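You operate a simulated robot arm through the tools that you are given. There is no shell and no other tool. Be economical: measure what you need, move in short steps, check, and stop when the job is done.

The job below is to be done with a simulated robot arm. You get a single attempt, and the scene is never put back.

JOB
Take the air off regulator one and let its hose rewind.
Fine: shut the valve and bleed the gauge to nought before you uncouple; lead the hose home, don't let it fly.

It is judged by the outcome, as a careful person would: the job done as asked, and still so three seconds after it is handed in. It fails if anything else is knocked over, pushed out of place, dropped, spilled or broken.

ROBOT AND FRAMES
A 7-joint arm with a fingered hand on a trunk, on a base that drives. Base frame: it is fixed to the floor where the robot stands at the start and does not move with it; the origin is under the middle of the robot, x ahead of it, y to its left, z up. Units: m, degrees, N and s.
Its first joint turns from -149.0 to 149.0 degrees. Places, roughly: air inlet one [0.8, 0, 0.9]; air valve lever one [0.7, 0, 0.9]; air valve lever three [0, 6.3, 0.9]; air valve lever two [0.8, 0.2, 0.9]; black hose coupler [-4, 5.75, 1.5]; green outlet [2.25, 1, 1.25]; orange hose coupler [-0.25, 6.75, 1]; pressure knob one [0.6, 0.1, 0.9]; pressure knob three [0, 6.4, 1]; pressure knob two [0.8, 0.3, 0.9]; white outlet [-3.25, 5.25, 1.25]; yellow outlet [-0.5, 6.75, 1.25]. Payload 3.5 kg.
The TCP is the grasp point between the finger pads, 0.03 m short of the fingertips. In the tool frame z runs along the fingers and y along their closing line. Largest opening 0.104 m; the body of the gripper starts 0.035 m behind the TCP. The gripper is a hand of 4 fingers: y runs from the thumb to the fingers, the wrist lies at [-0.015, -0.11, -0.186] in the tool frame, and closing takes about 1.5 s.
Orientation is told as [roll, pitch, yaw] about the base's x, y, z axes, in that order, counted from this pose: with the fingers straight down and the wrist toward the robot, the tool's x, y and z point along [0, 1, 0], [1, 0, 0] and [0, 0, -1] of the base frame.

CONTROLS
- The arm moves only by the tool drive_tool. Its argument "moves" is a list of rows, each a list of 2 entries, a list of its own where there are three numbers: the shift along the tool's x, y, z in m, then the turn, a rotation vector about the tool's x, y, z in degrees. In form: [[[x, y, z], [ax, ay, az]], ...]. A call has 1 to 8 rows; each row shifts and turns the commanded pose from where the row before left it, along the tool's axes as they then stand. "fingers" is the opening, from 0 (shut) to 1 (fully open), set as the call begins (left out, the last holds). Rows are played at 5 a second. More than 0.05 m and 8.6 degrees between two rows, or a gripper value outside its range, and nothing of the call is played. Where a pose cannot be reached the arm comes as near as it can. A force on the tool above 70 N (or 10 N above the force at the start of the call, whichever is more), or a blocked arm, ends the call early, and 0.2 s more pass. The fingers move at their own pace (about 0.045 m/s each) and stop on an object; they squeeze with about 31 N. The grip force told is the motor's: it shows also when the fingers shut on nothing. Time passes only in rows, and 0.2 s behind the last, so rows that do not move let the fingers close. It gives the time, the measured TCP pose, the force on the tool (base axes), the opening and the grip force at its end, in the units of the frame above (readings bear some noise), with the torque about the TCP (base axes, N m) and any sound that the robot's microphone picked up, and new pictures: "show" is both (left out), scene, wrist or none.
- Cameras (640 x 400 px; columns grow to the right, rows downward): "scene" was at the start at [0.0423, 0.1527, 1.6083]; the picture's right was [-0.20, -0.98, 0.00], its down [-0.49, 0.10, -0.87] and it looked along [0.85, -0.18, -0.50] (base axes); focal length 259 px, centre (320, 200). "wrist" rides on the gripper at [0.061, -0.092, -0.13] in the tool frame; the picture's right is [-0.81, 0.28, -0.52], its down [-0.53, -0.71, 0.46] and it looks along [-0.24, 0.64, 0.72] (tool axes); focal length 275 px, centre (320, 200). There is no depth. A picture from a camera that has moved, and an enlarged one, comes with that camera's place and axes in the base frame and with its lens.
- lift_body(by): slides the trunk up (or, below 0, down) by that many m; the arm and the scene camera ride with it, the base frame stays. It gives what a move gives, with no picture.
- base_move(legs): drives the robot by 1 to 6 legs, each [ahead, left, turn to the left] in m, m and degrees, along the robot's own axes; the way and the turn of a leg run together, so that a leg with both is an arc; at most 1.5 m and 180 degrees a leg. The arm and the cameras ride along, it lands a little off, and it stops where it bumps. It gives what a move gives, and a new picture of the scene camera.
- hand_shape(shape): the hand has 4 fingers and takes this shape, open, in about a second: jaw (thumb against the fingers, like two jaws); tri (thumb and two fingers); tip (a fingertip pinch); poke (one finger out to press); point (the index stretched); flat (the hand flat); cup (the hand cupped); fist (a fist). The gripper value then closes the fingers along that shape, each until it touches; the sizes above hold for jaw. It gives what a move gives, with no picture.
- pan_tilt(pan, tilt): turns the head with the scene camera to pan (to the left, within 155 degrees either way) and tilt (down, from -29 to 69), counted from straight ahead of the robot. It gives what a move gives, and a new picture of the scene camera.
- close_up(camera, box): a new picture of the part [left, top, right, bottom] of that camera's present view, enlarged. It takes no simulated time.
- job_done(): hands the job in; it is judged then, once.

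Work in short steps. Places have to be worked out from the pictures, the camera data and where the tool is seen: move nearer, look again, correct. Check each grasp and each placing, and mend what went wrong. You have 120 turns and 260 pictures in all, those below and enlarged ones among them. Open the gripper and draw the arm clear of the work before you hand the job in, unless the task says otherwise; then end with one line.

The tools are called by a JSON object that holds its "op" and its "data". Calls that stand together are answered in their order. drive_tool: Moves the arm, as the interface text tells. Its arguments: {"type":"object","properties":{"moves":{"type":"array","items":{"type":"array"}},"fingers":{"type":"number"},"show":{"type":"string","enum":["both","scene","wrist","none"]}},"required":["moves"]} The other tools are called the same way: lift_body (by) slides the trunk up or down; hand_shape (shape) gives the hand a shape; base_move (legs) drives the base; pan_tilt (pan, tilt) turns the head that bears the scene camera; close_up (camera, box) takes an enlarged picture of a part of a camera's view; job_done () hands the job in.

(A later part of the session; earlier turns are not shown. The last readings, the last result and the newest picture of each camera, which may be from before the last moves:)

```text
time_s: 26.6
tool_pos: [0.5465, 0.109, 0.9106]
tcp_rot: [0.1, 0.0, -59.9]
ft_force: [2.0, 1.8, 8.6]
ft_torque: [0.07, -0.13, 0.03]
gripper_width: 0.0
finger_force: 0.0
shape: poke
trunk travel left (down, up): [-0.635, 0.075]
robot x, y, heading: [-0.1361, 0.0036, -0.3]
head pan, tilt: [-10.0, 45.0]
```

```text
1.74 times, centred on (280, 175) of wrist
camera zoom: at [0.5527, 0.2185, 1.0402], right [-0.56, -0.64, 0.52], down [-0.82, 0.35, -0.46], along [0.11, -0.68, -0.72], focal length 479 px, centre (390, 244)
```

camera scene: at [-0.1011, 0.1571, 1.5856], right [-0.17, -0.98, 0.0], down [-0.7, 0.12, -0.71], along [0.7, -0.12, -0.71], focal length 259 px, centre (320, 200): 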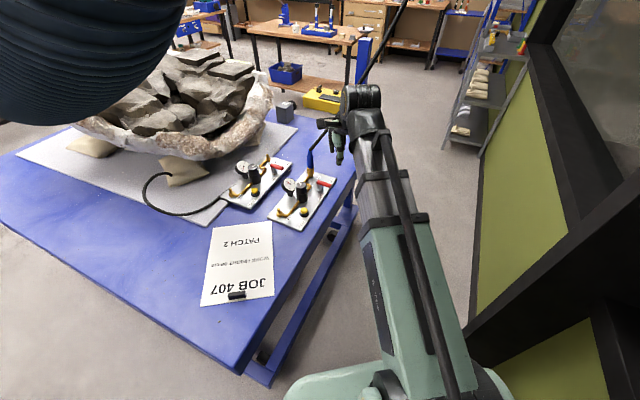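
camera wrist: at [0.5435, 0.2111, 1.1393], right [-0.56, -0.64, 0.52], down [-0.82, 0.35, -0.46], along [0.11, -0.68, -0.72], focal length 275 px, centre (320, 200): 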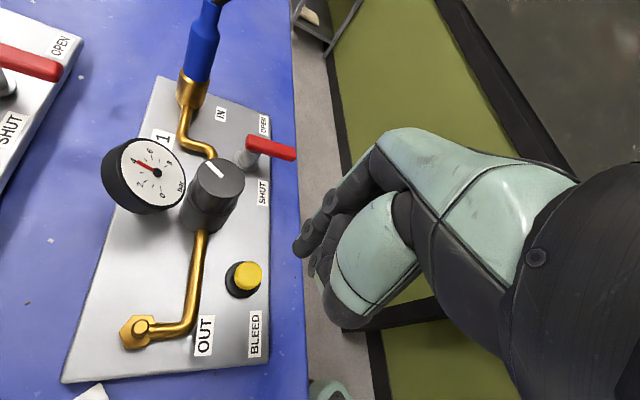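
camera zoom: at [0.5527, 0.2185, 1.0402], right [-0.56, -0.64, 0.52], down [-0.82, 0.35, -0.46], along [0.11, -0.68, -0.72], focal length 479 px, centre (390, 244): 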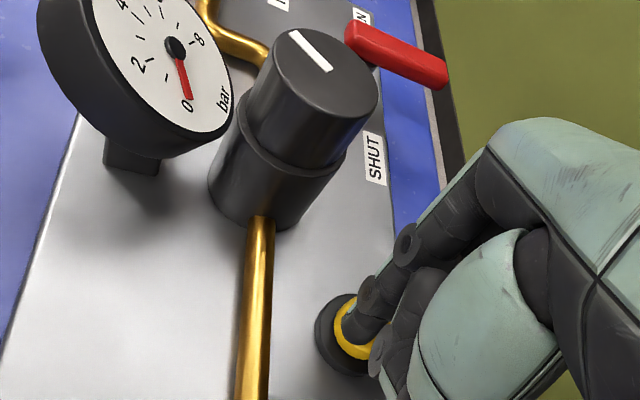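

The gauge reads 0. I hold a little longer, then lift off and check that it stays at nought.

{"op": "drive_tool", "data": {"moves": [[[0, 0, 0], [0, 0, 0]], [[0, 0, 0], [0, 0, 0]], [[0, 0, 0], [0, 0, 0]], [[0, 0, 0], [0, 0, 0]], [[0, 0, -0.02], [0, 0, 0]], [[0, 0, -0.04], [0, 0, 0]], [[0, 0, -0.045], [0, 0, 0]], [[0, 0, -0.045], [0, 0, 0]]], "show": "wrist"}}

{"op": "close_up", "data": {"camera": "wrist", "box": [80, 20, 320, 300]}}

```text
time_s: 28.4
tool_pos: [0.5485, 0.1107, 1.0614]
tcp_rot: [0.0, 0.1, -60.0]
ft_force: [0.1, 1.0, 0.1]
ft_torque: [0.02, -0.02, 0.0]
gripper_width: 0.0002
finger_force: 0.1
shape: poke
trunk travel left (down, up): [-0.635, 0.075]
robot x, y, heading: [-0.1339, -0.0001, -0.2]
head pan, tilt: [-10.0, 45.0]
camera wrist: at [0.5545, 0.2196, 1.1912], right [-0.56, -0.64, 0.52], down [-0.82, 0.35, -0.46], along [0.11, -0.68, -0.72], focal length 275 px, centre (320, 200)
```

wrist: 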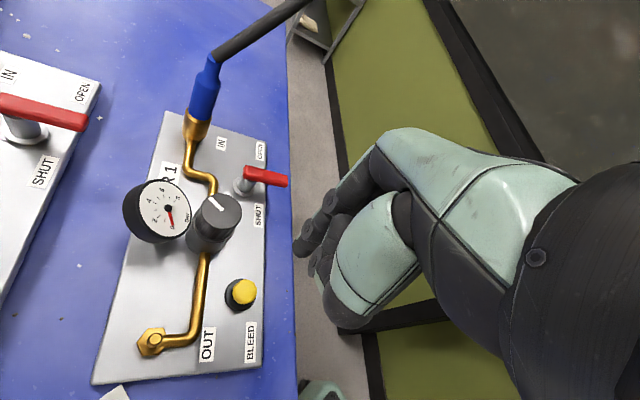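

```text
1.43 times, centred on (200, 160) of wrist
camera zoom: at [0.5545, 0.2196, 1.1912], right [-0.56, -0.64, 0.52], down [-0.82, 0.35, -0.46], along [0.11, -0.68, -0.72], focal length 393 px, centre (491, 257)
```

zoom: 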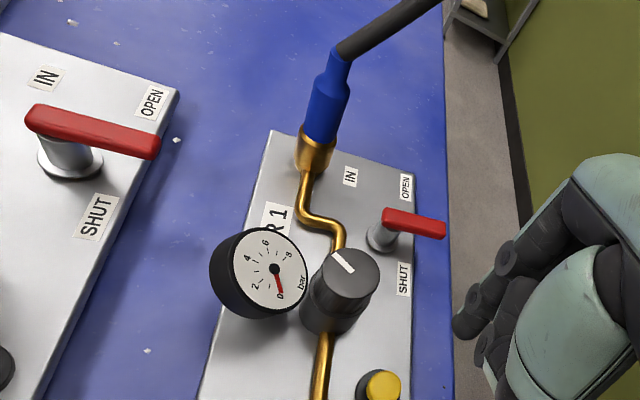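

Gauge is at nought and stays there, and the lever is shut. Before uncoupling I need the reel's position, so I look up at it from this new base position.

{"op": "pan_tilt", "data": {"pan": -25, "tilt": -10}}

{"op": "close_up", "data": {"camera": "scene", "box": [280, 60, 440, 400]}}

```text
time_s: 29.7
tool_pos: [0.5478, 0.1101, 1.0613]
tcp_rot: [0.1, 0.0, -59.9]
ft_force: [0.0, 1.0, -0.2]
ft_torque: [0.01, -0.01, 0.01]
gripper_width: 0.0002
finger_force: 0.1
shape: poke
trunk travel left (down, up): [-0.635, 0.075]
robot x, y, heading: [-0.1319, -0.0004, -0.4]
head pan, tilt: [-25.0, -10.0]
camera scene: at [-0.1035, 0.1356, 1.6717], right [-0.42, -0.91, 0.0], down [0.16, -0.07, -0.98], along [0.89, -0.42, 0.17], focal length 259 px, centre (320, 200)
```

scene: 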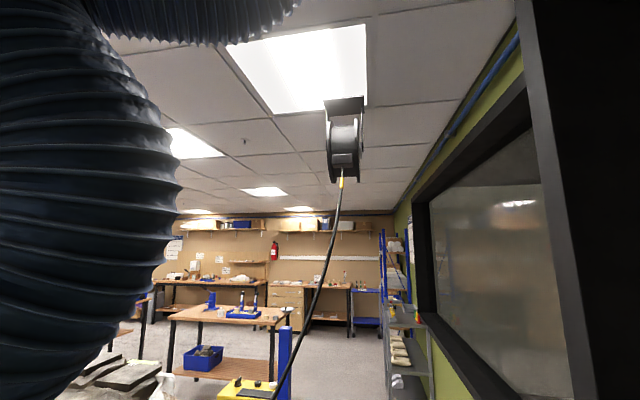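

```text
1.18 times, centred on (360, 230) of scene
camera zoom: at [-0.1035, 0.1356, 1.6717], right [-0.42, -0.91, 0.0], down [0.16, -0.07, -0.98], along [0.89, -0.42, 0.17], focal length 304 px, centre (273, 165)
```

zoom: 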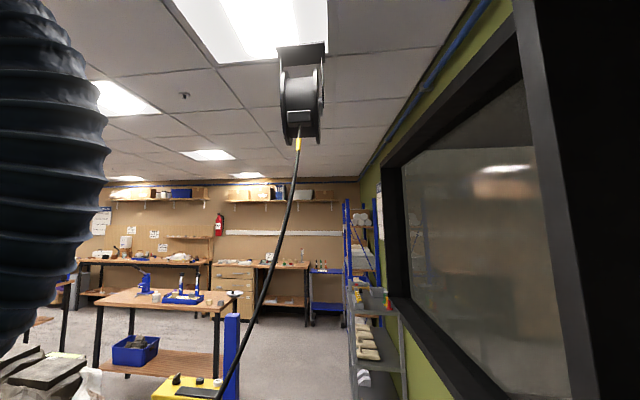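

Triangulating the reel from three camera positions puts its hose outlet near (0.94, −0.475, 2.0), with the mouth just above. For uncoupling I take the jaw shape and come at the upright coupler from the robot side with the fingers tilted 45° forward-down, so the hose leaves away from the palm. I orient the hand here first.

{"op": "hand_shape", "data": {"shape": "jaw"}}

{"op": "drive_tool", "data": {"moves": [[[0, 0, -0.03], [0, 0, 7.5]], [[0, 0, -0.02], [0, 0, 7.5]], [[0, 0, 0], [0, 0, 7.5]], [[0, 0, 0], [0, 0, 7.5]], [[0, 0, 0], [0, 7.5, 0]], [[0, 0, 0], [0, 7.5, 0]], [[0, 0, 0], [0, 7.5, 0]], [[0, 0, 0], [0, 7.5, 0]]], "fingers": 0.65, "show": "wrist"}}

{"op": "pan_tilt", "data": {"pan": -10, "tilt": 35}}

```text
time_s: 30.6
tool_pos: [0.5482, 0.1102, 1.0606]
tcp_rot: [0.1, 0.0, -59.9]
ft_force: [0.3, -0.9, 0.4]
ft_torque: [0.03, 0.01, -0.02]
gripper_width: 0.1038
finger_force: 0.0
shape: jaw
trunk travel left (down, up): [-0.635, 0.075]
robot x, y, heading: [-0.1385, -0.0011, -0.2]
head pan, tilt: [-25.0, -10.0]
```

```text
time_s: 32.4
tool_pos: [0.5456, 0.1084, 1.1119]
tcp_rot: [30.1, 0.1, -89.9]
ft_force: [-0.3, -0.1, 0.1]
ft_torque: [-0.02, 0.02, 0.01]
gripper_width: 0.068
finger_force: 0.0
shape: jaw
trunk travel left (down, up): [-0.635, 0.075]
robot x, y, heading: [-0.1354, -0.0022, -0.3]
head pan, tilt: [-25.0, -10.0]
camera wrist: at [0.5326, 0.2004, 1.2527], right [-0.96, -0.28, 0.04], down [-0.23, 0.71, -0.66], along [0.15, -0.64, -0.75], focal length 275 px, centre (320, 200)
```

wrist: 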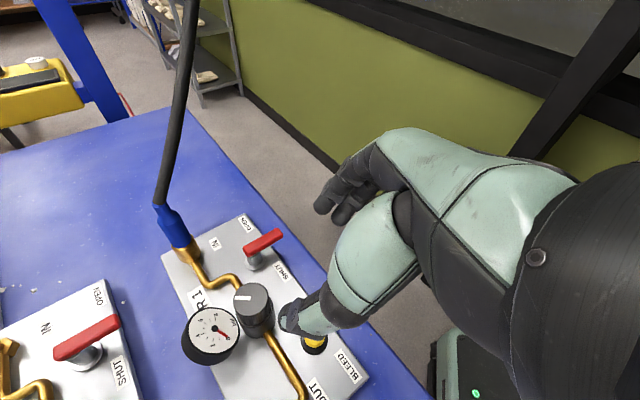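

```text
time_s: 33.5
tool_pos: [0.546, 0.1094, 1.1101]
tcp_rot: [29.8, 0.0, -90.0]
ft_force: [0.2, 0.1, -0.7]
ft_torque: [0.02, 0.01, 0.0]
gripper_width: 0.0678
finger_force: 0.0
shape: jaw
trunk travel left (down, up): [-0.635, 0.075]
robot x, y, heading: [-0.1328, 0.0015, -0.2]
head pan, tilt: [-10.0, 35.0]
camera scene: at [-0.0932, 0.1559, 1.6005], right [-0.17, -0.98, 0.0], down [-0.56, 0.1, -0.82], along [0.81, -0.14, -0.57], focal length 259 px, centre (320, 200)
```

scene: 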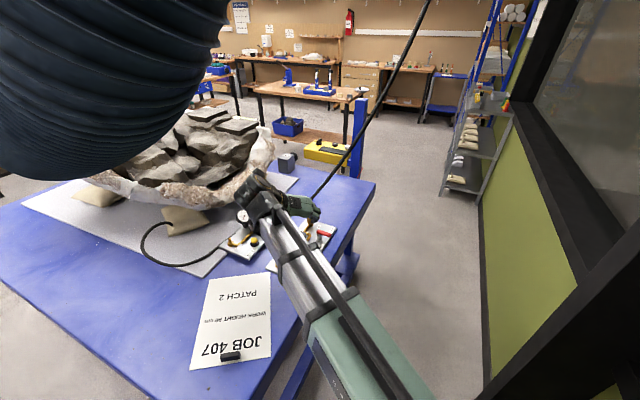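

The coupler mid is confirmed near (0.766, 0.044, 0.945). I finish the tilt to 45° and advance to a standoff about 12 cm short along the fingers' direction.

{"op": "drive_tool", "data": {"moves": [[[0, 0, 0], [0, 7.5, 0]], [[0, 0, 0], [0, 7.5, 0]], [[0.01, 0.016, 0.038], [0, 0, 0]], [[0.01, 0.016, 0.038], [0, 0, 0]], [[0.01, 0.016, 0.038], [0, 0, 0]], [[0.01, 0.016, 0.038], [0, 0, 0]]], "show": "wrist"}}

{"op": "close_up", "data": {"camera": "scene", "box": [220, 150, 380, 270]}}

```text
time_s: 34.9
tool_pos: [0.682, 0.045, 1.0296]
tcp_rot: [44.9, 0.0, -89.7]
ft_force: [1.2, -0.2, -0.3]
ft_torque: [0.01, 0.0, -0.01]
gripper_width: 0.0679
finger_force: 0.0
shape: jaw
trunk travel left (down, up): [-0.635, 0.075]
robot x, y, heading: [-0.1305, -0.005, 0.2]
head pan, tilt: [-10.0, 35.0]
camera wrist: at [0.6327, 0.1357, 1.1642], right [-0.94, -0.28, -0.21], down [-0.06, 0.71, -0.7], along [0.34, -0.64, -0.68], focal length 275 px, centre (320, 200)
```

wrist: 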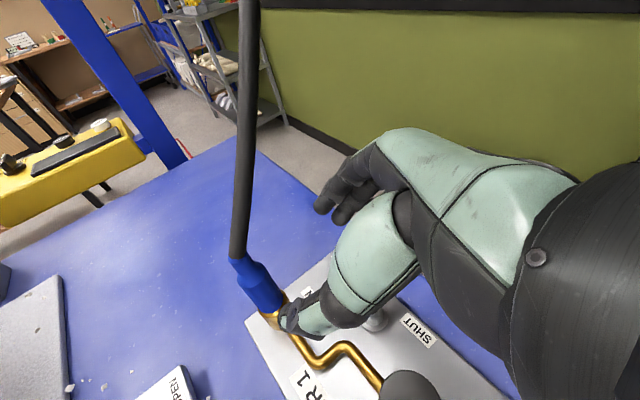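

```text
3.33 times, centred on (300, 210) of scene
camera zoom: at [-0.0927, 0.1558, 1.6004], right [-0.17, -0.98, 0.0], down [-0.57, 0.1, -0.82], along [0.81, -0.14, -0.57], focal length 862 px, centre (387, 167)
```

zoom: 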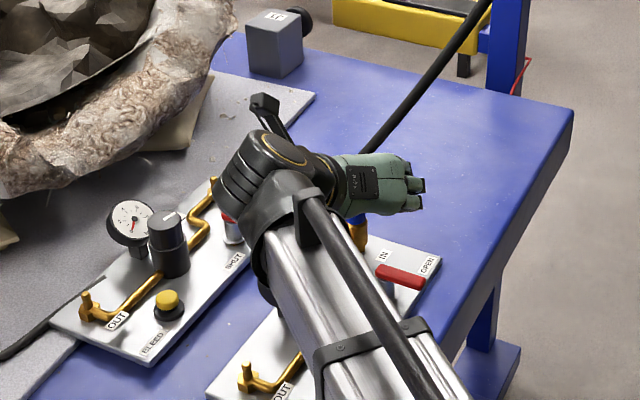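

The coupler lies straight ahead, about 12 cm along the fingers. I advance 8 cm and check.

{"op": "drive_tool", "data": {"moves": [[[0, 0.001, 0.03], [0, 0, 0]], [[0, 0.001, 0.03], [0, 0, 0]], [[0, 0.001, 0.02], [0, 0, 0]]], "show": "wrist"}}

{"op": "close_up", "data": {"camera": "scene", "box": [220, 150, 380, 270]}}

```text
time_s: 35.7
tool_pos: [0.7382, 0.043, 0.9737]
tcp_rot: [45.0, 0.0, -89.8]
ft_force: [-1.2, 0.8, 0.4]
ft_torque: [0.01, 0.01, 0.0]
gripper_width: 0.068
finger_force: 0.1
shape: jaw
trunk travel left (down, up): [-0.635, 0.075]
robot x, y, heading: [-0.1325, 0.0005, -0.0]
head pan, tilt: [-10.0, 35.0]
camera wrist: at [0.6898, 0.1337, 1.1087], right [-0.94, -0.28, -0.21], down [-0.06, 0.71, -0.7], along [0.34, -0.64, -0.68], focal length 275 px, centre (320, 200)
```

wrist: 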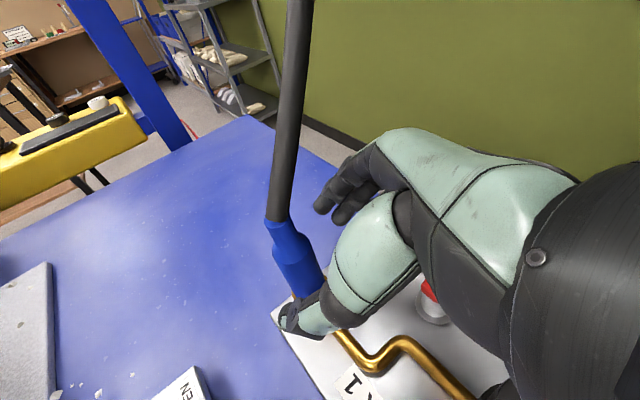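

```text
3.33 times, centred on (300, 210) of scene
camera zoom: at [-0.0931, 0.1559, 1.6004], right [-0.17, -0.98, 0.0], down [-0.56, 0.1, -0.82], along [0.81, -0.14, -0.57], focal length 862 px, centre (387, 167)
```

zoom: 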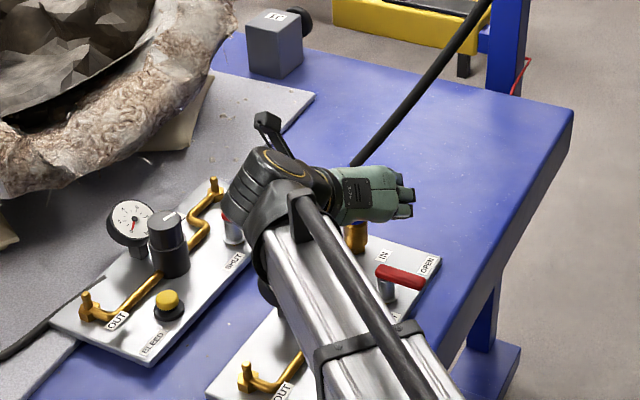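

The coupler is centred at (0.770, 0.042), lying between thumb and fingers. I advance the last 4.3 cm.

{"op": "drive_tool", "data": {"moves": [[[0, 0.001, 0.022], [0, 0, 0]], [[0, 0, 0.021], [0, 0, 0]]], "show": "wrist"}}

{"op": "close_up", "data": {"camera": "scene", "box": [260, 150, 380, 250]}}

```text
time_s: 36.3
tool_pos: [0.7703, 0.0419, 0.9418]
tcp_rot: [44.9, 0.0, -89.8]
ft_force: [-0.4, 0.2, 0.1]
ft_torque: [-0.01, 0.0, -0.01]
gripper_width: 0.0681
finger_force: 0.0
shape: jaw
trunk travel left (down, up): [-0.635, 0.075]
robot x, y, heading: [-0.1337, 0.0008, -0.2]
head pan, tilt: [-10.0, 35.0]
camera wrist: at [0.7208, 0.1333, 1.0774], right [-0.94, -0.28, -0.21], down [-0.06, 0.71, -0.7], along [0.34, -0.64, -0.68], focal length 275 px, centre (320, 200)
```

wrist: 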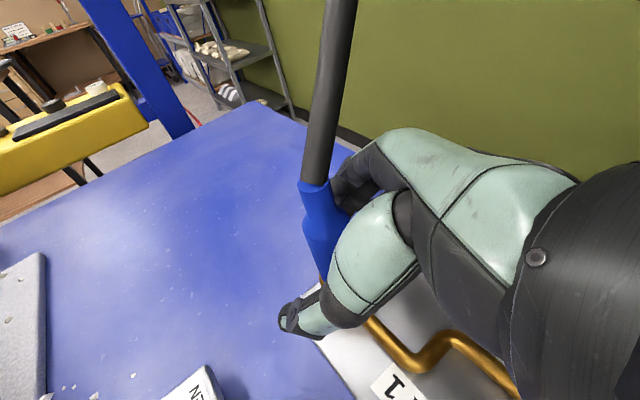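

```text
4.00 times, centred on (320, 200) of scene
camera zoom: at [-0.0928, 0.1559, 1.6004], right [-0.17, -0.98, 0.0], down [-0.56, 0.1, -0.82], along [0.81, -0.14, -0.57], focal length 1034 px, centre (320, 200)
```

zoom: 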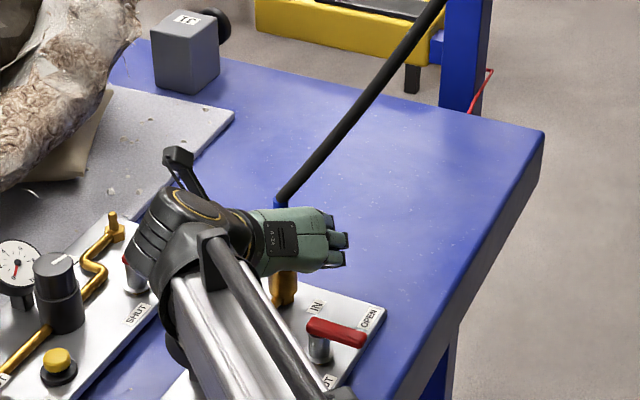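

The coupler sits in the jaws with no contact force. I close on it.

{"op": "drive_tool", "data": {"moves": [[[0, 0, 0], [0, 0, 0]], [[0, 0, 0], [0, 0, 0]], [[0, 0, 0], [0, 0, 0]], [[0, 0, 0], [0, 0, 0]], [[0, 0, 0], [0, 0, 0]], [[0, 0, 0], [0, 0, 0]], [[0, 0, 0], [0, 0, 0]], [[0, 0, 0], [0, 0, 0]]], "fingers": 0, "show": "wrist"}}

{"op": "close_up", "data": {"camera": "wrist", "box": [220, 120, 420, 360]}}

```text
time_s: 38.1
tool_pos: [0.7708, 0.0423, 0.9417]
tcp_rot: [44.9, 0.0, -89.8]
ft_force: [10.8, 1.0, -1.6]
ft_torque: [-0.19, 0.0, 0.0]
gripper_width: 0.0156
finger_force: 30.9
shape: jaw
trunk travel left (down, up): [-0.635, 0.075]
robot x, y, heading: [-0.1338, 0.0007, -0.0]
head pan, tilt: [-10.0, 35.0]
camera wrist: at [0.7217, 0.1334, 1.0768], right [-0.94, -0.28, -0.21], down [-0.06, 0.71, -0.7], along [0.34, -0.64, -0.69], focal length 275 px, centre (320, 200)
```

wrist: 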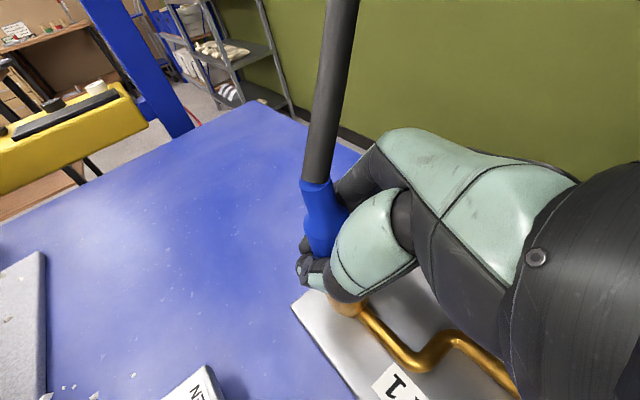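

```text
1.67 times, centred on (320, 240) of wrist
camera zoom: at [0.7217, 0.1334, 1.0768], right [-0.94, -0.28, -0.21], down [-0.06, 0.71, -0.7], along [0.34, -0.64, -0.69], focal length 459 px, centre (320, 133)
```

zoom: 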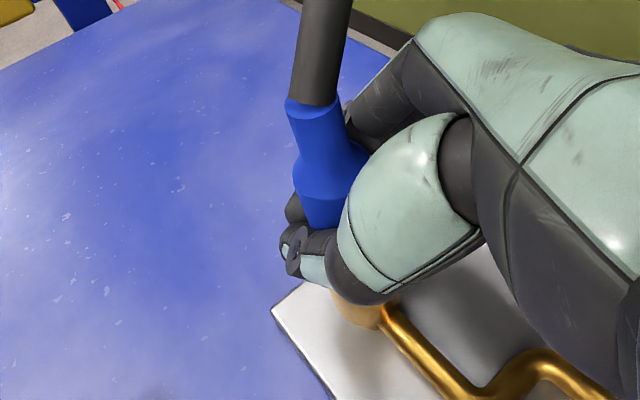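

Grip is 31 N on the coupler. I pull it straight up in small steps, watching the force.

{"op": "drive_tool", "data": {"moves": [[[0.0035, 0, -0.0035], [0, 0, 0]], [[0.0035, 0, -0.0035], [0, 0, 0]], [[0.0035, 0, -0.0035], [0, 0, 0]], [[0.0035, 0, -0.0035], [0, 0, 0]]], "show": "wrist"}}

{"op": "close_up", "data": {"camera": "wrist", "box": [220, 120, 420, 360]}}

```text
time_s: 39.1
tool_pos: [0.7732, 0.0431, 0.9559]
tcp_rot: [44.6, 0.0, -89.8]
ft_force: [25.3, 2.6, -42.6]
ft_torque: [-0.09, -0.02, 0.01]
gripper_width: 0.0133
finger_force: 31.5
shape: jaw
trunk travel left (down, up): [-0.635, 0.075]
robot x, y, heading: [-0.1342, -0.0, -0.2]
head pan, tilt: [-10.0, 35.0]
camera wrist: at [0.7252, 0.1337, 1.0917], right [-0.94, -0.28, -0.2], down [-0.06, 0.71, -0.7], along [0.34, -0.64, -0.69], focal length 275 px, centre (320, 200)
```

wrist: 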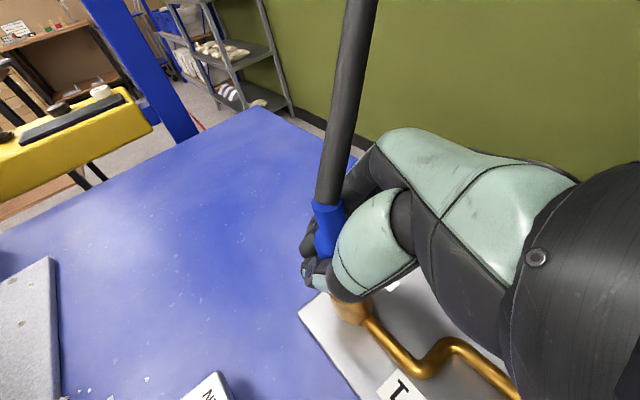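

```text
1.67 times, centred on (320, 240) of wrist
camera zoom: at [0.7252, 0.1337, 1.0917], right [-0.94, -0.28, -0.2], down [-0.06, 0.71, -0.7], along [0.34, -0.64, -0.69], focal length 459 px, centre (320, 133)
```

zoom: 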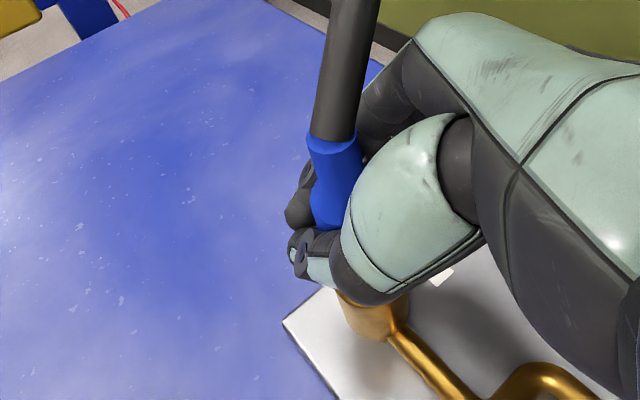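

The pull is 43 N down and the coupler hasn't clearly come free; the blue sleeve may have slid in the grip. I check from the scene camera.

{"op": "close_up", "data": {"camera": "scene", "box": [280, 170, 360, 240]}}

{"op": "drive_tool", "data": {"moves": [[[0, 0, 0], [0, 0, 0]]], "show": "none"}}

```text
5.71 times, centred on (320, 205) of scene
camera zoom: at [-0.0842, 0.1565, 1.5998], right [-0.17, -0.98, 0.0], down [-0.57, 0.1, -0.82], along [0.8, -0.14, -0.58], focal length 1478 px, centre (320, 171)
```

zoom: 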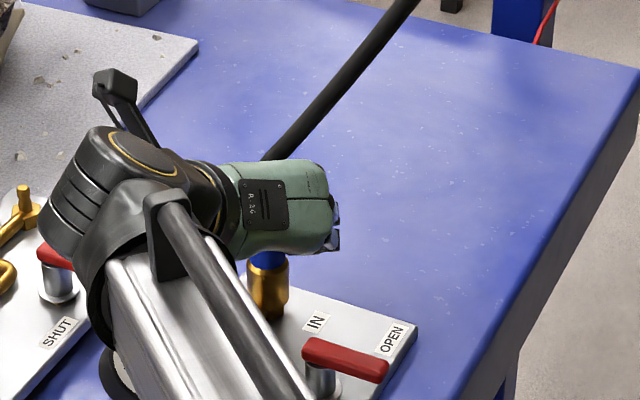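

```text
time_s: 39.5
tool_pos: [0.7742, 0.043, 0.9563]
tcp_rot: [44.6, 0.0, -89.8]
ft_force: [28.5, 3.0, -43.7]
ft_torque: [-0.04, -0.04, -0.01]
gripper_width: 0.0132
finger_force: 30.8
shape: jaw
trunk travel left (down, up): [-0.635, 0.075]
robot x, y, heading: [-0.1346, -0.003, -0.1]
head pan, tilt: [-10.0, 35.0]
```

The hand slid up the blue boot; the brass collar below it (which inlet two lacks) belongs to the coupler, so that is the part to grip. I ease off, open slightly, move down onto the collar with the fingertips, and look.

{"op": "drive_tool", "data": {"moves": [[[-0.0035, 0, 0.0035], [0, 0, 0]], [[-0.0035, 0, 0.0035], [0, 0, 0]], [[0, 0, 0], [0, 0, 0]], [[0, 0, 0], [0, 0, 0]], [[0, 0, 0], [0, 0, 0]]], "fingers": 0.5, "show": "wrist"}}

{"op": "close_up", "data": {"camera": "scene", "box": [280, 170, 360, 240]}}

```text
time_s: 40.7
tool_pos: [0.7688, 0.041, 0.9533]
tcp_rot: [44.9, 0.1, -89.9]
ft_force: [-0.1, 0.9, -0.1]
ft_torque: [0.01, 0.03, -0.02]
gripper_width: 0.0515
finger_force: 0.1
shape: jaw
trunk travel left (down, up): [-0.635, 0.075]
robot x, y, heading: [-0.1364, -0.0018, -0.0]
head pan, tilt: [-10.0, 35.0]
camera wrist: at [0.7192, 0.1331, 1.0883], right [-0.94, -0.28, -0.21], down [-0.06, 0.71, -0.7], along [0.34, -0.64, -0.68], focal length 275 px, centre (320, 200)
```

wrist: 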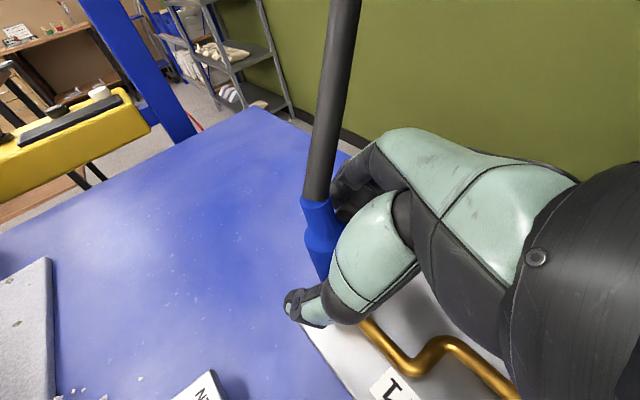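

```text
5.71 times, centred on (320, 205) of scene
camera zoom: at [-0.0931, 0.1559, 1.6004], right [-0.17, -0.98, 0.0], down [-0.56, 0.1, -0.82], along [0.81, -0.14, -0.57], focal length 1478 px, centre (320, 171)
```

zoom: 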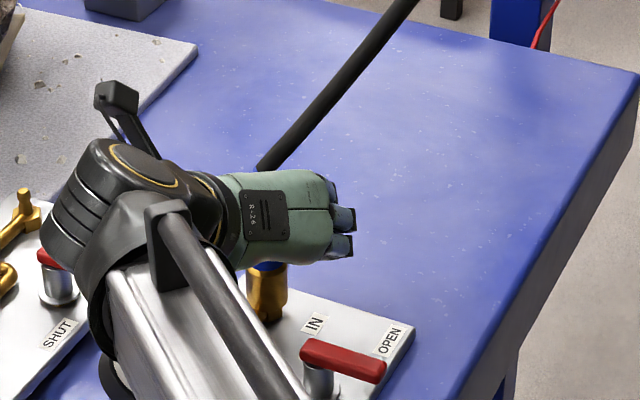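

Everything is still coupled and undisturbed. I lower onto the brass collar.

{"op": "drive_tool", "data": {"moves": [[[-0.016, -0.001, 0.006], [0, 0, 0]], [[-0.016, -0.001, 0.006], [0, 0, 0]], [[-0.014, 0, 0.006], [0, 0, 0]]], "show": "wrist"}}

{"op": "close_up", "data": {"camera": "wrist", "box": [220, 120, 420, 360]}}

{"op": "close_up", "data": {"camera": "scene", "box": [280, 170, 360, 240]}}

```text
time_s: 41.5
tool_pos: [0.7482, 0.0433, 0.9084]
tcp_rot: [45.0, 0.1, -89.7]
ft_force: [0.2, -0.4, 0.7]
ft_torque: [0.0, -0.01, 0.01]
gripper_width: 0.0515
finger_force: 0.1
shape: jaw
trunk travel left (down, up): [-0.635, 0.075]
robot x, y, heading: [-0.1321, 0.0003, -0.2]
head pan, tilt: [-10.0, 35.0]
camera wrist: at [0.6989, 0.1349, 1.043], right [-0.94, -0.28, -0.21], down [-0.06, 0.71, -0.7], along [0.34, -0.64, -0.68], focal length 275 px, centre (320, 200)
```

wrist: 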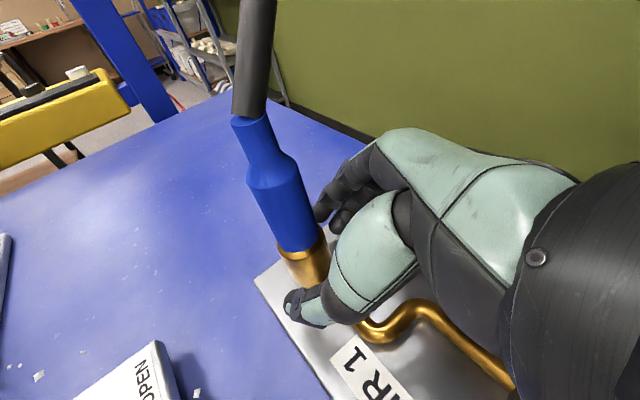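

```text
1.67 times, centred on (320, 240) of wrist
camera zoom: at [0.6989, 0.1349, 1.043], right [-0.94, -0.28, -0.21], down [-0.06, 0.71, -0.7], along [0.34, -0.64, -0.68], focal length 459 px, centre (320, 133)
```

zoom: 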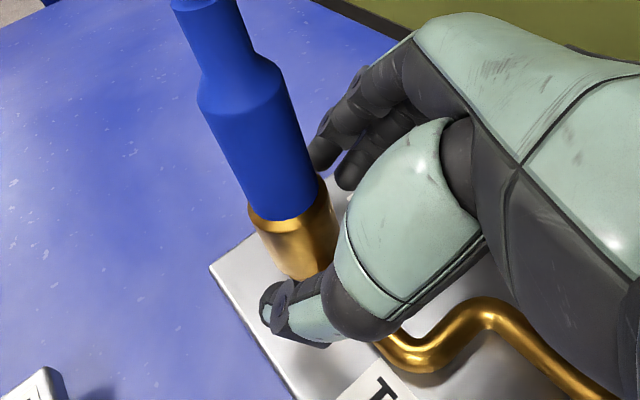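

```text
5.71 times, centred on (320, 205) of scene
camera zoom: at [-0.0931, 0.1559, 1.6004], right [-0.17, -0.98, 0.0], down [-0.56, 0.1, -0.82], along [0.81, -0.14, -0.57], focal length 1478 px, centre (320, 171)
```

zoom: 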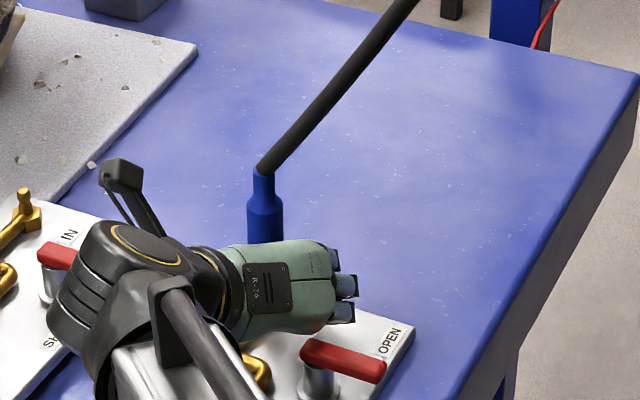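

Now the brass collar lies between thumb and fingers. I shift 4 mm to centre it and close.

{"op": "drive_tool", "data": {"moves": [[[0, -0.004, 0.004], [0, 0, 0]], [[0, 0, 0], [0, 0, 0]], [[0, 0, 0], [0, 0, 0]], [[0, 0, 0], [0, 0, 0]], [[0, 0, 0], [0, 0, 0]], [[0, 0, 0], [0, 0, 0]], [[0, 0, 0], [0, 0, 0]]], "fingers": 0, "show": "wrist"}}

{"op": "close_up", "data": {"camera": "wrist", "box": [220, 120, 420, 360]}}

```text
time_s: 43.1
tool_pos: [0.7503, 0.0472, 0.9051]
tcp_rot: [45.0, 0.0, -89.8]
ft_force: [0.4, 1.7, 0.8]
ft_torque: [0.0, 0.03, 0.04]
gripper_width: 0.024
finger_force: 30.7
shape: jaw
trunk travel left (down, up): [-0.635, 0.075]
robot x, y, heading: [-0.1346, 0.0023, 0.0]
head pan, tilt: [-10.0, 35.0]
camera wrist: at [0.701, 0.1388, 1.0403], right [-0.94, -0.28, -0.21], down [-0.06, 0.71, -0.7], along [0.34, -0.64, -0.68], focal length 275 px, centre (320, 200)
```

wrist: 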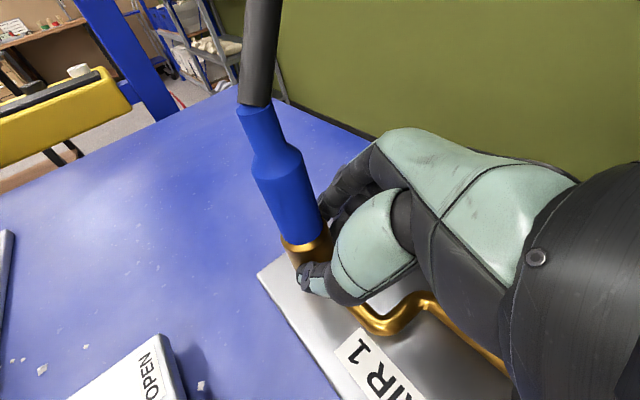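

```text
1.67 times, centred on (320, 240) of wrist
camera zoom: at [0.701, 0.1388, 1.0403], right [-0.94, -0.28, -0.21], down [-0.06, 0.71, -0.7], along [0.34, -0.64, -0.68], focal length 459 px, centre (320, 133)
```

zoom: 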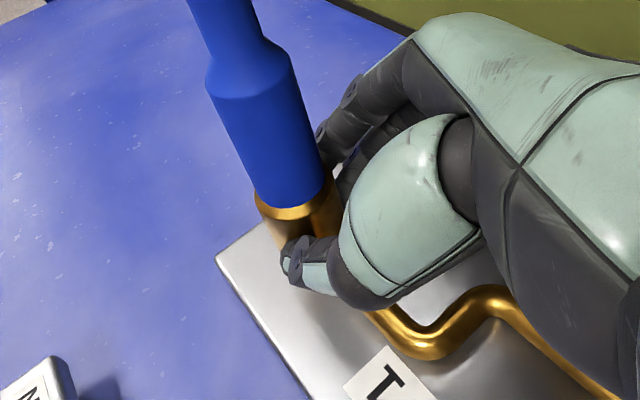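

The collar is gripped at 24 mm with almost no side load. I pull vertically in small steps.

{"op": "drive_tool", "data": {"moves": [[[0.0025, 0, -0.0025], [0, 0, 0]], [[0.0025, 0, -0.0025], [0, 0, 0]], [[0.0025, 0, -0.0025], [0, 0, 0]], [[0, 0, 0], [0, 0, 0]]], "show": "wrist"}}

{"op": "close_up", "data": {"camera": "wrist", "box": [220, 120, 420, 360]}}

```text
time_s: 44.1
tool_pos: [0.752, 0.0471, 0.9105]
tcp_rot: [44.5, 0.1, -90.0]
ft_force: [-6.9, 0.8, -39.7]
ft_torque: [0.4, 0.83, -0.35]
gripper_width: 0.0224
finger_force: 30.5
shape: jaw
trunk travel left (down, up): [-0.635, 0.075]
robot x, y, heading: [-0.1339, -0.0013, 0.1]
head pan, tilt: [-10.0, 35.0]
camera wrist: at [0.7042, 0.1383, 1.0464], right [-0.94, -0.28, -0.2], down [-0.06, 0.71, -0.7], along [0.34, -0.64, -0.69], focal length 275 px, centre (320, 200)
```

wrist: 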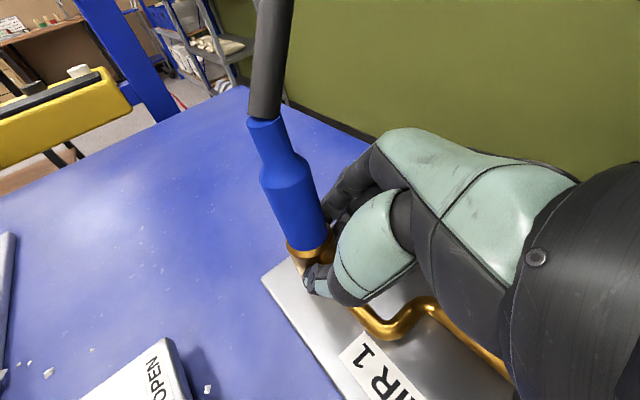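

```text
1.67 times, centred on (320, 240) of wrist
camera zoom: at [0.7042, 0.1383, 1.0464], right [-0.94, -0.28, -0.2], down [-0.06, 0.71, -0.7], along [0.34, -0.64, -0.69], focal length 459 px, centre (320, 133)
```

zoom: 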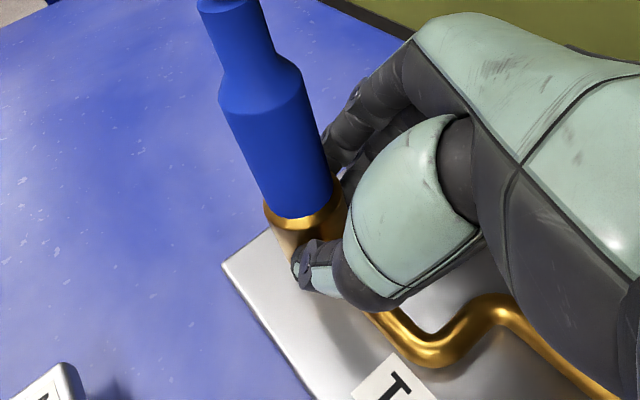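

The brass collar is fixed to the panel, so it is the socket, and the blue body is what must come out. My first grip was too high, on its neck. I ease off, open, and grip the wide blue cylinder right above the socket.

{"op": "drive_tool", "data": {"moves": [[[-0.0025, 0, 0.0025], [0, 0, 0]], [[-0.0025, 0, 0.0025], [0, 0, 0]], [[-0.0025, 0, 0.0025], [0, 0, 0]], [[0, 0, 0], [0, 0, 0]], [[0, 0, 0], [0, 0, 0]], [[0.0145, 0, -0.0088], [0, 0, 0]], [[0.0145, 0, -0.0088], [0, 0, 0]], [[0, 0, 0], [0, 0, 0]]], "fingers": 0.5, "show": "wrist"}}

{"op": "drive_tool", "data": {"moves": [[[0, 0, 0], [0, 0, 0]], [[0, 0, 0], [0, 0, 0]], [[0, 0, 0], [0, 0, 0]], [[0, 0, 0], [0, 0, 0]], [[0, 0, 0], [0, 0, 0]], [[0, 0, 0], [0, 0, 0]], [[0, 0, 0], [0, 0, 0]]], "fingers": 0, "show": "wrist"}}

{"op": "close_up", "data": {"camera": "wrist", "box": [220, 120, 420, 360]}}

```text
time_s: 45.9
tool_pos: [0.7604, 0.049, 0.94]
tcp_rot: [45.0, 0.1, -90.0]
ft_force: [0.4, -0.6, 0.2]
ft_torque: [0.01, -0.02, -0.02]
gripper_width: 0.0518
finger_force: 0.0
shape: jaw
trunk travel left (down, up): [-0.635, 0.075]
robot x, y, heading: [-0.1333, -0.0017, -0.0]
head pan, tilt: [-10.0, 35.0]
camera wrist: at [0.7105, 0.1393, 1.0737], right [-0.94, -0.28, -0.21], down [-0.06, 0.71, -0.7], along [0.34, -0.64, -0.68], focal length 275 px, centre (320, 200)
```

wrist: 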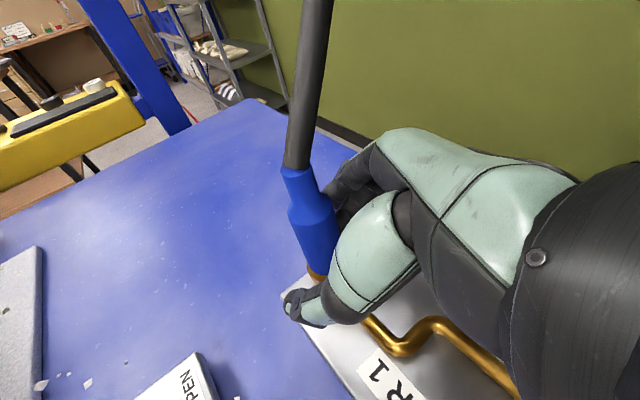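

```text
time_s: 47.5
tool_pos: [0.7587, 0.0484, 0.9378]
tcp_rot: [45.0, 0.0, -89.9]
ft_force: [3.0, -1.2, -0.3]
ft_torque: [-0.21, 0.07, 0.02]
gripper_width: 0.0194
finger_force: 30.7
shape: jaw
trunk travel left (down, up): [-0.635, 0.075]
robot x, y, heading: [-0.1342, 0.0004, -0.0]
head pan, tilt: [-10.0, 35.0]
camera wrist: at [0.7108, 0.1392, 1.0733], right [-0.94, -0.28, -0.21], down [-0.06, 0.71, -0.7], along [0.34, -0.64, -0.68], focal length 275 px, centre (320, 200)
```

wrist: 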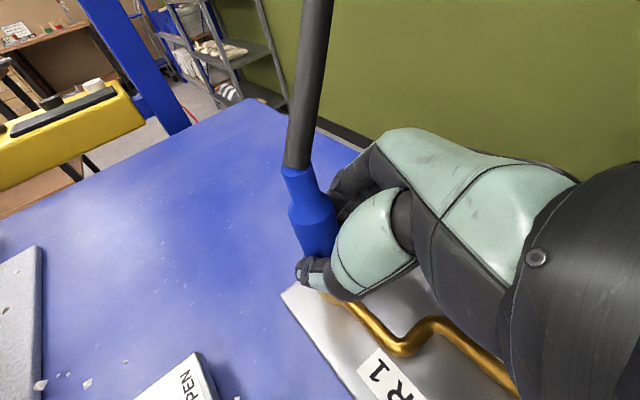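

```text
1.67 times, centred on (320, 240) of wrist
camera zoom: at [0.7108, 0.1392, 1.0733], right [-0.94, -0.28, -0.21], down [-0.06, 0.71, -0.7], along [0.34, -0.64, -0.68], focal length 459 px, centre (320, 133)
```

zoom: 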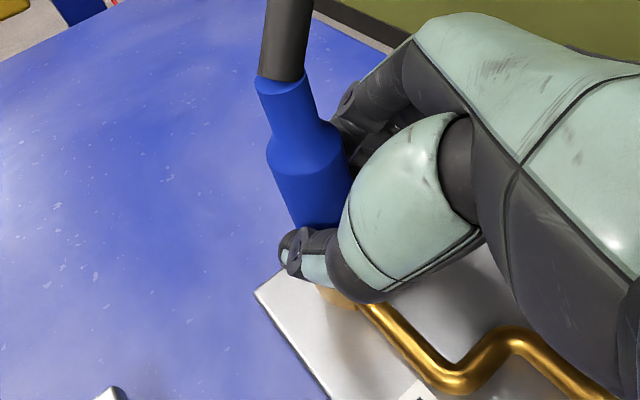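

Now 19.4 mm on the wide blue body. I pull vertically.

{"op": "drive_tool", "data": {"moves": [[[0.0025, 0, -0.0025], [0, 0, 0]], [[0.0025, 0, -0.0025], [0, 0, 0]], [[0.0025, 0, -0.0025], [0, 0, 0]], [[0, 0, 0], [0, 0, 0]]], "show": "none"}}

{"op": "close_up", "data": {"camera": "wrist", "box": [220, 120, 420, 360]}}

{"op": "close_up", "data": {"camera": "scene", "box": [280, 170, 360, 240]}}

```text
time_s: 48.5
tool_pos: [0.7618, 0.0475, 0.9437]
tcp_rot: [44.6, 0.0, -89.9]
ft_force: [6.1, 1.7, -36.5]
ft_torque: [0.14, 0.36, -0.16]
gripper_width: 0.0174
finger_force: 31.3
shape: jaw
trunk travel left (down, up): [-0.635, 0.075]
robot x, y, heading: [-0.1367, 0.0019, -0.2]
head pan, tilt: [-10.0, 35.0]
```

```text
1.67 times, centred on (320, 240) of wrist
camera zoom: at [0.7143, 0.1388, 1.0792], right [-0.94, -0.28, -0.2], down [-0.06, 0.71, -0.7], along [0.34, -0.64, -0.69], focal length 459 px, centre (320, 133)
```

zoom: 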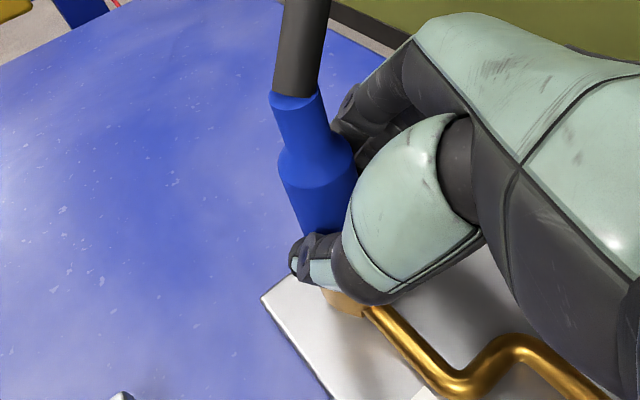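

```text
5.71 times, centred on (320, 205) of scene
camera zoom: at [-0.0876, 0.1564, 1.5999], right [-0.17, -0.98, 0.0], down [-0.57, 0.1, -0.82], along [0.8, -0.14, -0.58], focal length 1478 px, centre (320, 171)
```

zoom: 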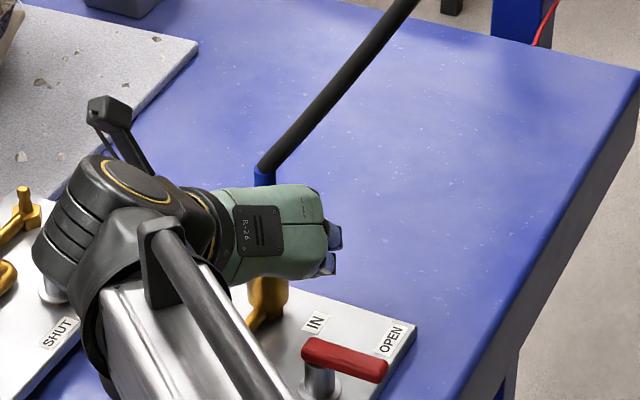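

It holds at 37 N, so a straight pull isn't releasing it. I ease off, open, back the hand away a little and inspect the coupling closely for how it releases.

{"op": "drive_tool", "data": {"moves": [[[-0.0025, 0, 0.0025], [0, 0, 0]], [[-0.0025, 0, 0.0025], [0, 0, 0]], [[-0.0025, 0, 0.0025], [0, 0, 0]], [[0, 0, 0], [0, 0, 0]], [[0, 0, 0], [0, 0, 0]], [[0, 0, -0.04], [0, 0, 0]], [[0, 0, -0.04], [0, 0, 0]]], "fingers": 0.5, "show": "wrist"}}

{"op": "close_up", "data": {"camera": "wrist", "box": [180, 200, 330, 350]}}

{"op": "close_up", "data": {"camera": "scene", "box": [280, 170, 360, 240]}}

```text
time_s: 50.1
tool_pos: [0.7026, 0.0482, 0.9947]
tcp_rot: [45.0, 0.0, -89.9]
ft_force: [-0.1, 0.5, -0.3]
ft_torque: [0.0, -0.01, -0.02]
gripper_width: 0.0517
finger_force: 0.0
shape: jaw
trunk travel left (down, up): [-0.635, 0.075]
robot x, y, heading: [-0.1324, -0.0036, -0.3]
head pan, tilt: [-10.0, 35.0]
camera wrist: at [0.6535, 0.1393, 1.1297], right [-0.94, -0.28, -0.21], down [-0.06, 0.71, -0.7], along [0.34, -0.64, -0.68], focal length 275 px, centre (320, 200)
```

wrist: 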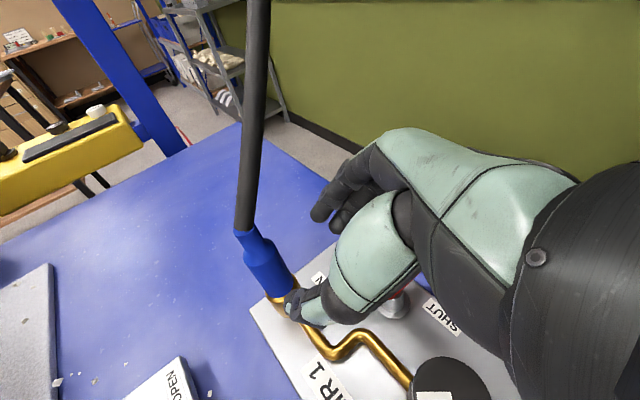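

```text
2.67 times, centred on (255, 275) of wrist
camera zoom: at [0.6535, 0.1393, 1.1297], right [-0.94, -0.28, -0.21], down [-0.06, 0.71, -0.7], along [0.34, -0.64, -0.68], focal length 734 px, centre (493, 0)
```

zoom: 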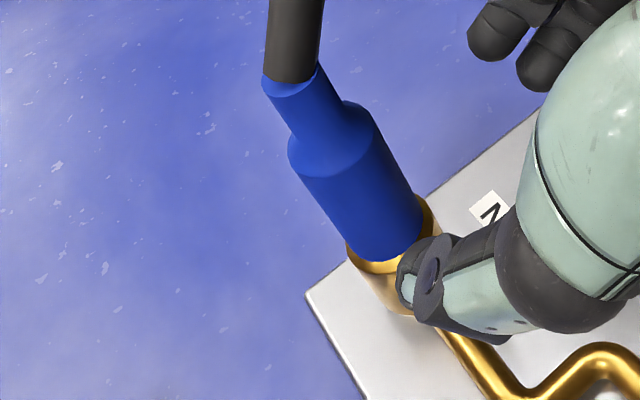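

```text
5.71 times, centred on (320, 205) of scene
camera zoom: at [-0.0936, 0.1559, 1.6004], right [-0.17, -0.98, 0.0], down [-0.56, 0.1, -0.82], along [0.81, -0.14, -0.57], focal length 1478 px, centre (320, 171)
```

zoom: 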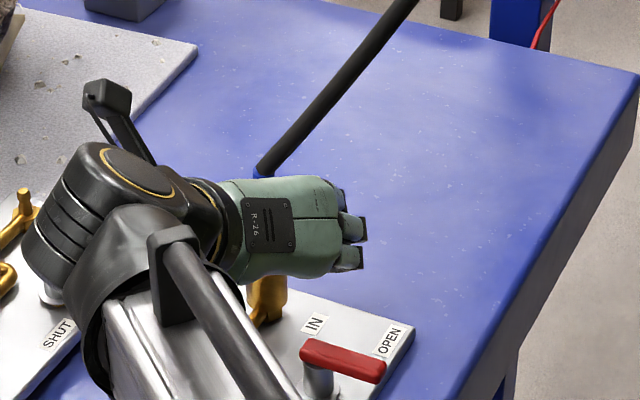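

The coupling is a plain vertical plug in a brass socket (blue body z 0.912–0.965). Next I re-grip the wide body and try a gentle twist with slight upward pull, as with a bayonet coupling.

{"op": "drive_tool", "data": {"moves": [[[0, 0, 0.04], [0, 0, 0]], [[0, 0.001, 0.042], [0, 0, 0]]], "show": "none"}}

{"op": "drive_tool", "data": {"moves": [[[0, 0, 0], [0, 0, 0]], [[0, 0, 0], [0, 0, 0]], [[0, 0, 0], [0, 0, 0]], [[0, 0, 0], [0, 0, 0]], [[0, 0, 0], [0, 0, 0]], [[0, 0, 0], [0, 0, 0]], [[0, 0, 0], [0, 0, 0]]], "fingers": 0, "show": "none"}}

{"op": "drive_tool", "data": {"moves": [[[0.001, 0, -0.001], [0, 0, 0]], [[0, 0.0007, 0], [3.5, 0, -3.5]], [[0, 0.0007, 0], [3.5, 0, -3.5]], [[0, 0.0007, 0], [3.5, 0, -3.5]]], "show": "wrist"}}

```text
time_s: 50.7
tool_pos: [0.7631, 0.0473, 0.936]
tcp_rot: [45.1, 0.0, -90.0]
ft_force: [-0.3, -0.6, -0.2]
ft_torque: [-0.01, -0.01, 0.04]
gripper_width: 0.0516
finger_force: 0.0
shape: jaw
trunk travel left (down, up): [-0.635, 0.075]
robot x, y, heading: [-0.1337, -0.0017, -0.3]
head pan, tilt: [-10.0, 35.0]
```

```text
time_s: 52.3
tool_pos: [0.7621, 0.0451, 0.9359]
tcp_rot: [44.9, 0.0, -89.9]
ft_force: [6.1, -2.1, -1.0]
ft_torque: [-0.2, 0.03, 0.04]
gripper_width: 0.0174
finger_force: 31.0
shape: jaw
trunk travel left (down, up): [-0.635, 0.075]
robot x, y, heading: [-0.1358, -0.0023, -0.1]
head pan, tilt: [-10.0, 35.0]
```

```text
time_s: 53.3
tool_pos: [0.7622, 0.043, 0.9351]
tcp_rot: [44.8, 0.1, -75.0]
ft_force: [4.4, -6.9, -10.6]
ft_torque: [-0.47, 0.29, -0.37]
gripper_width: 0.017
finger_force: 31.2
shape: jaw
trunk travel left (down, up): [-0.635, 0.075]
robot x, y, heading: [-0.1347, 0.0002, 0.2]
head pan, tilt: [-10.0, 35.0]
camera wrist: at [0.6919, 0.1193, 1.0712], right [-0.84, -0.51, -0.2], down [-0.24, 0.67, -0.7], along [0.49, -0.54, -0.69], focal length 275 px, centre (320, 200)
```

wrist: 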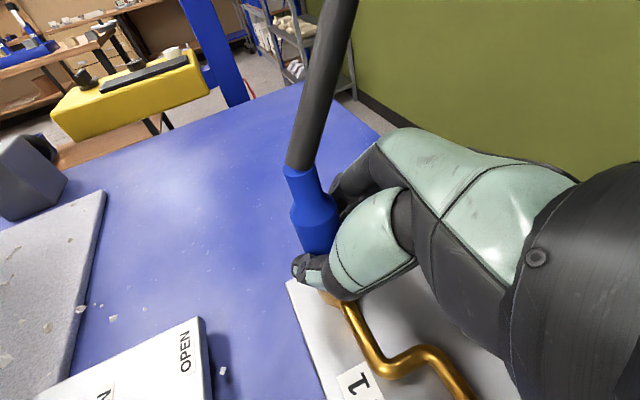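

Twisting 15° met −0.37 N·m. I continue a bit further anticlockwise to see whether it turns or only slips.

{"op": "drive_tool", "data": {"moves": [[[0, 0.0007, 0], [3.5, 0, -3.5]], [[0, 0.0007, 0], [3.5, 0, -3.5]], [[0, 0.0007, 0], [3.5, 0, -3.5]], [[0, 0.0007, 0], [3.5, 0, -3.5]]], "show": "wrist"}}

{"op": "drive_tool", "data": {"moves": [[[0.002, 0, -0.002], [0, 0, 0]], [[0.002, 0, -0.002], [0, 0, 0]], [[0.001, 0, -0.001], [0, 0, 0]]], "show": "wrist"}}

```text
time_s: 54.3
tool_pos: [0.7644, 0.0421, 0.9363]
tcp_rot: [44.9, 0.0, -55.2]
ft_force: [10.2, -2.7, -13.6]
ft_torque: [-0.67, 0.15, -0.42]
gripper_width: 0.0163
finger_force: 31.2
shape: jaw
trunk travel left (down, up): [-0.635, 0.075]
robot x, y, heading: [-0.1363, 0.0031, 0.1]
head pan, tilt: [-10.0, 35.0]
camera wrist: at [0.6725, 0.0896, 1.0713], right [-0.61, -0.76, -0.21], down [-0.45, 0.55, -0.7], along [0.65, -0.33, -0.69], focal length 275 px, centre (320, 200)
```

wrist: 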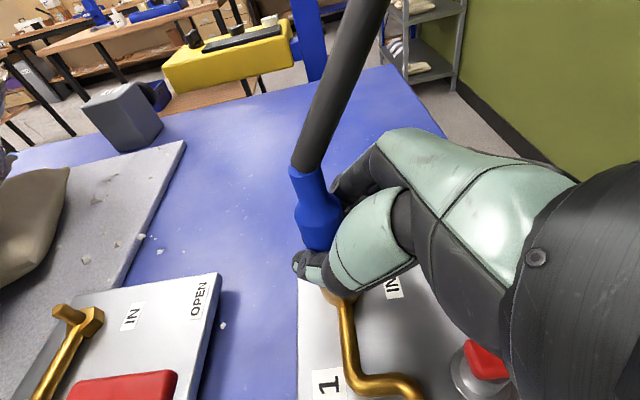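

```text
time_s: 55.1
tool_pos: [0.7655, 0.0438, 0.9402]
tcp_rot: [44.7, 0.2, -55.2]
ft_force: [16.6, 7.1, -40.4]
ft_torque: [-0.42, 0.23, -0.31]
gripper_width: 0.0153
finger_force: 30.9
shape: jaw
trunk travel left (down, up): [-0.635, 0.075]
robot x, y, heading: [-0.132, -0.0012, 0.0]
head pan, tilt: [-10.0, 35.0]
camera wrist: at [0.6742, 0.0907, 1.0748], right [-0.61, -0.76, -0.2], down [-0.46, 0.55, -0.7], along [0.64, -0.34, -0.69], focal length 275 px, centre (320, 200)
```

wrist: 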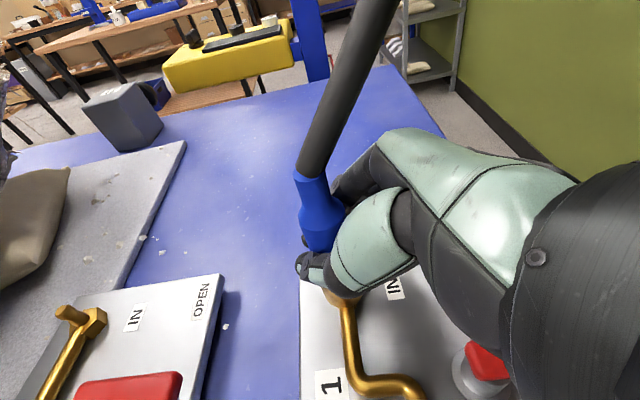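

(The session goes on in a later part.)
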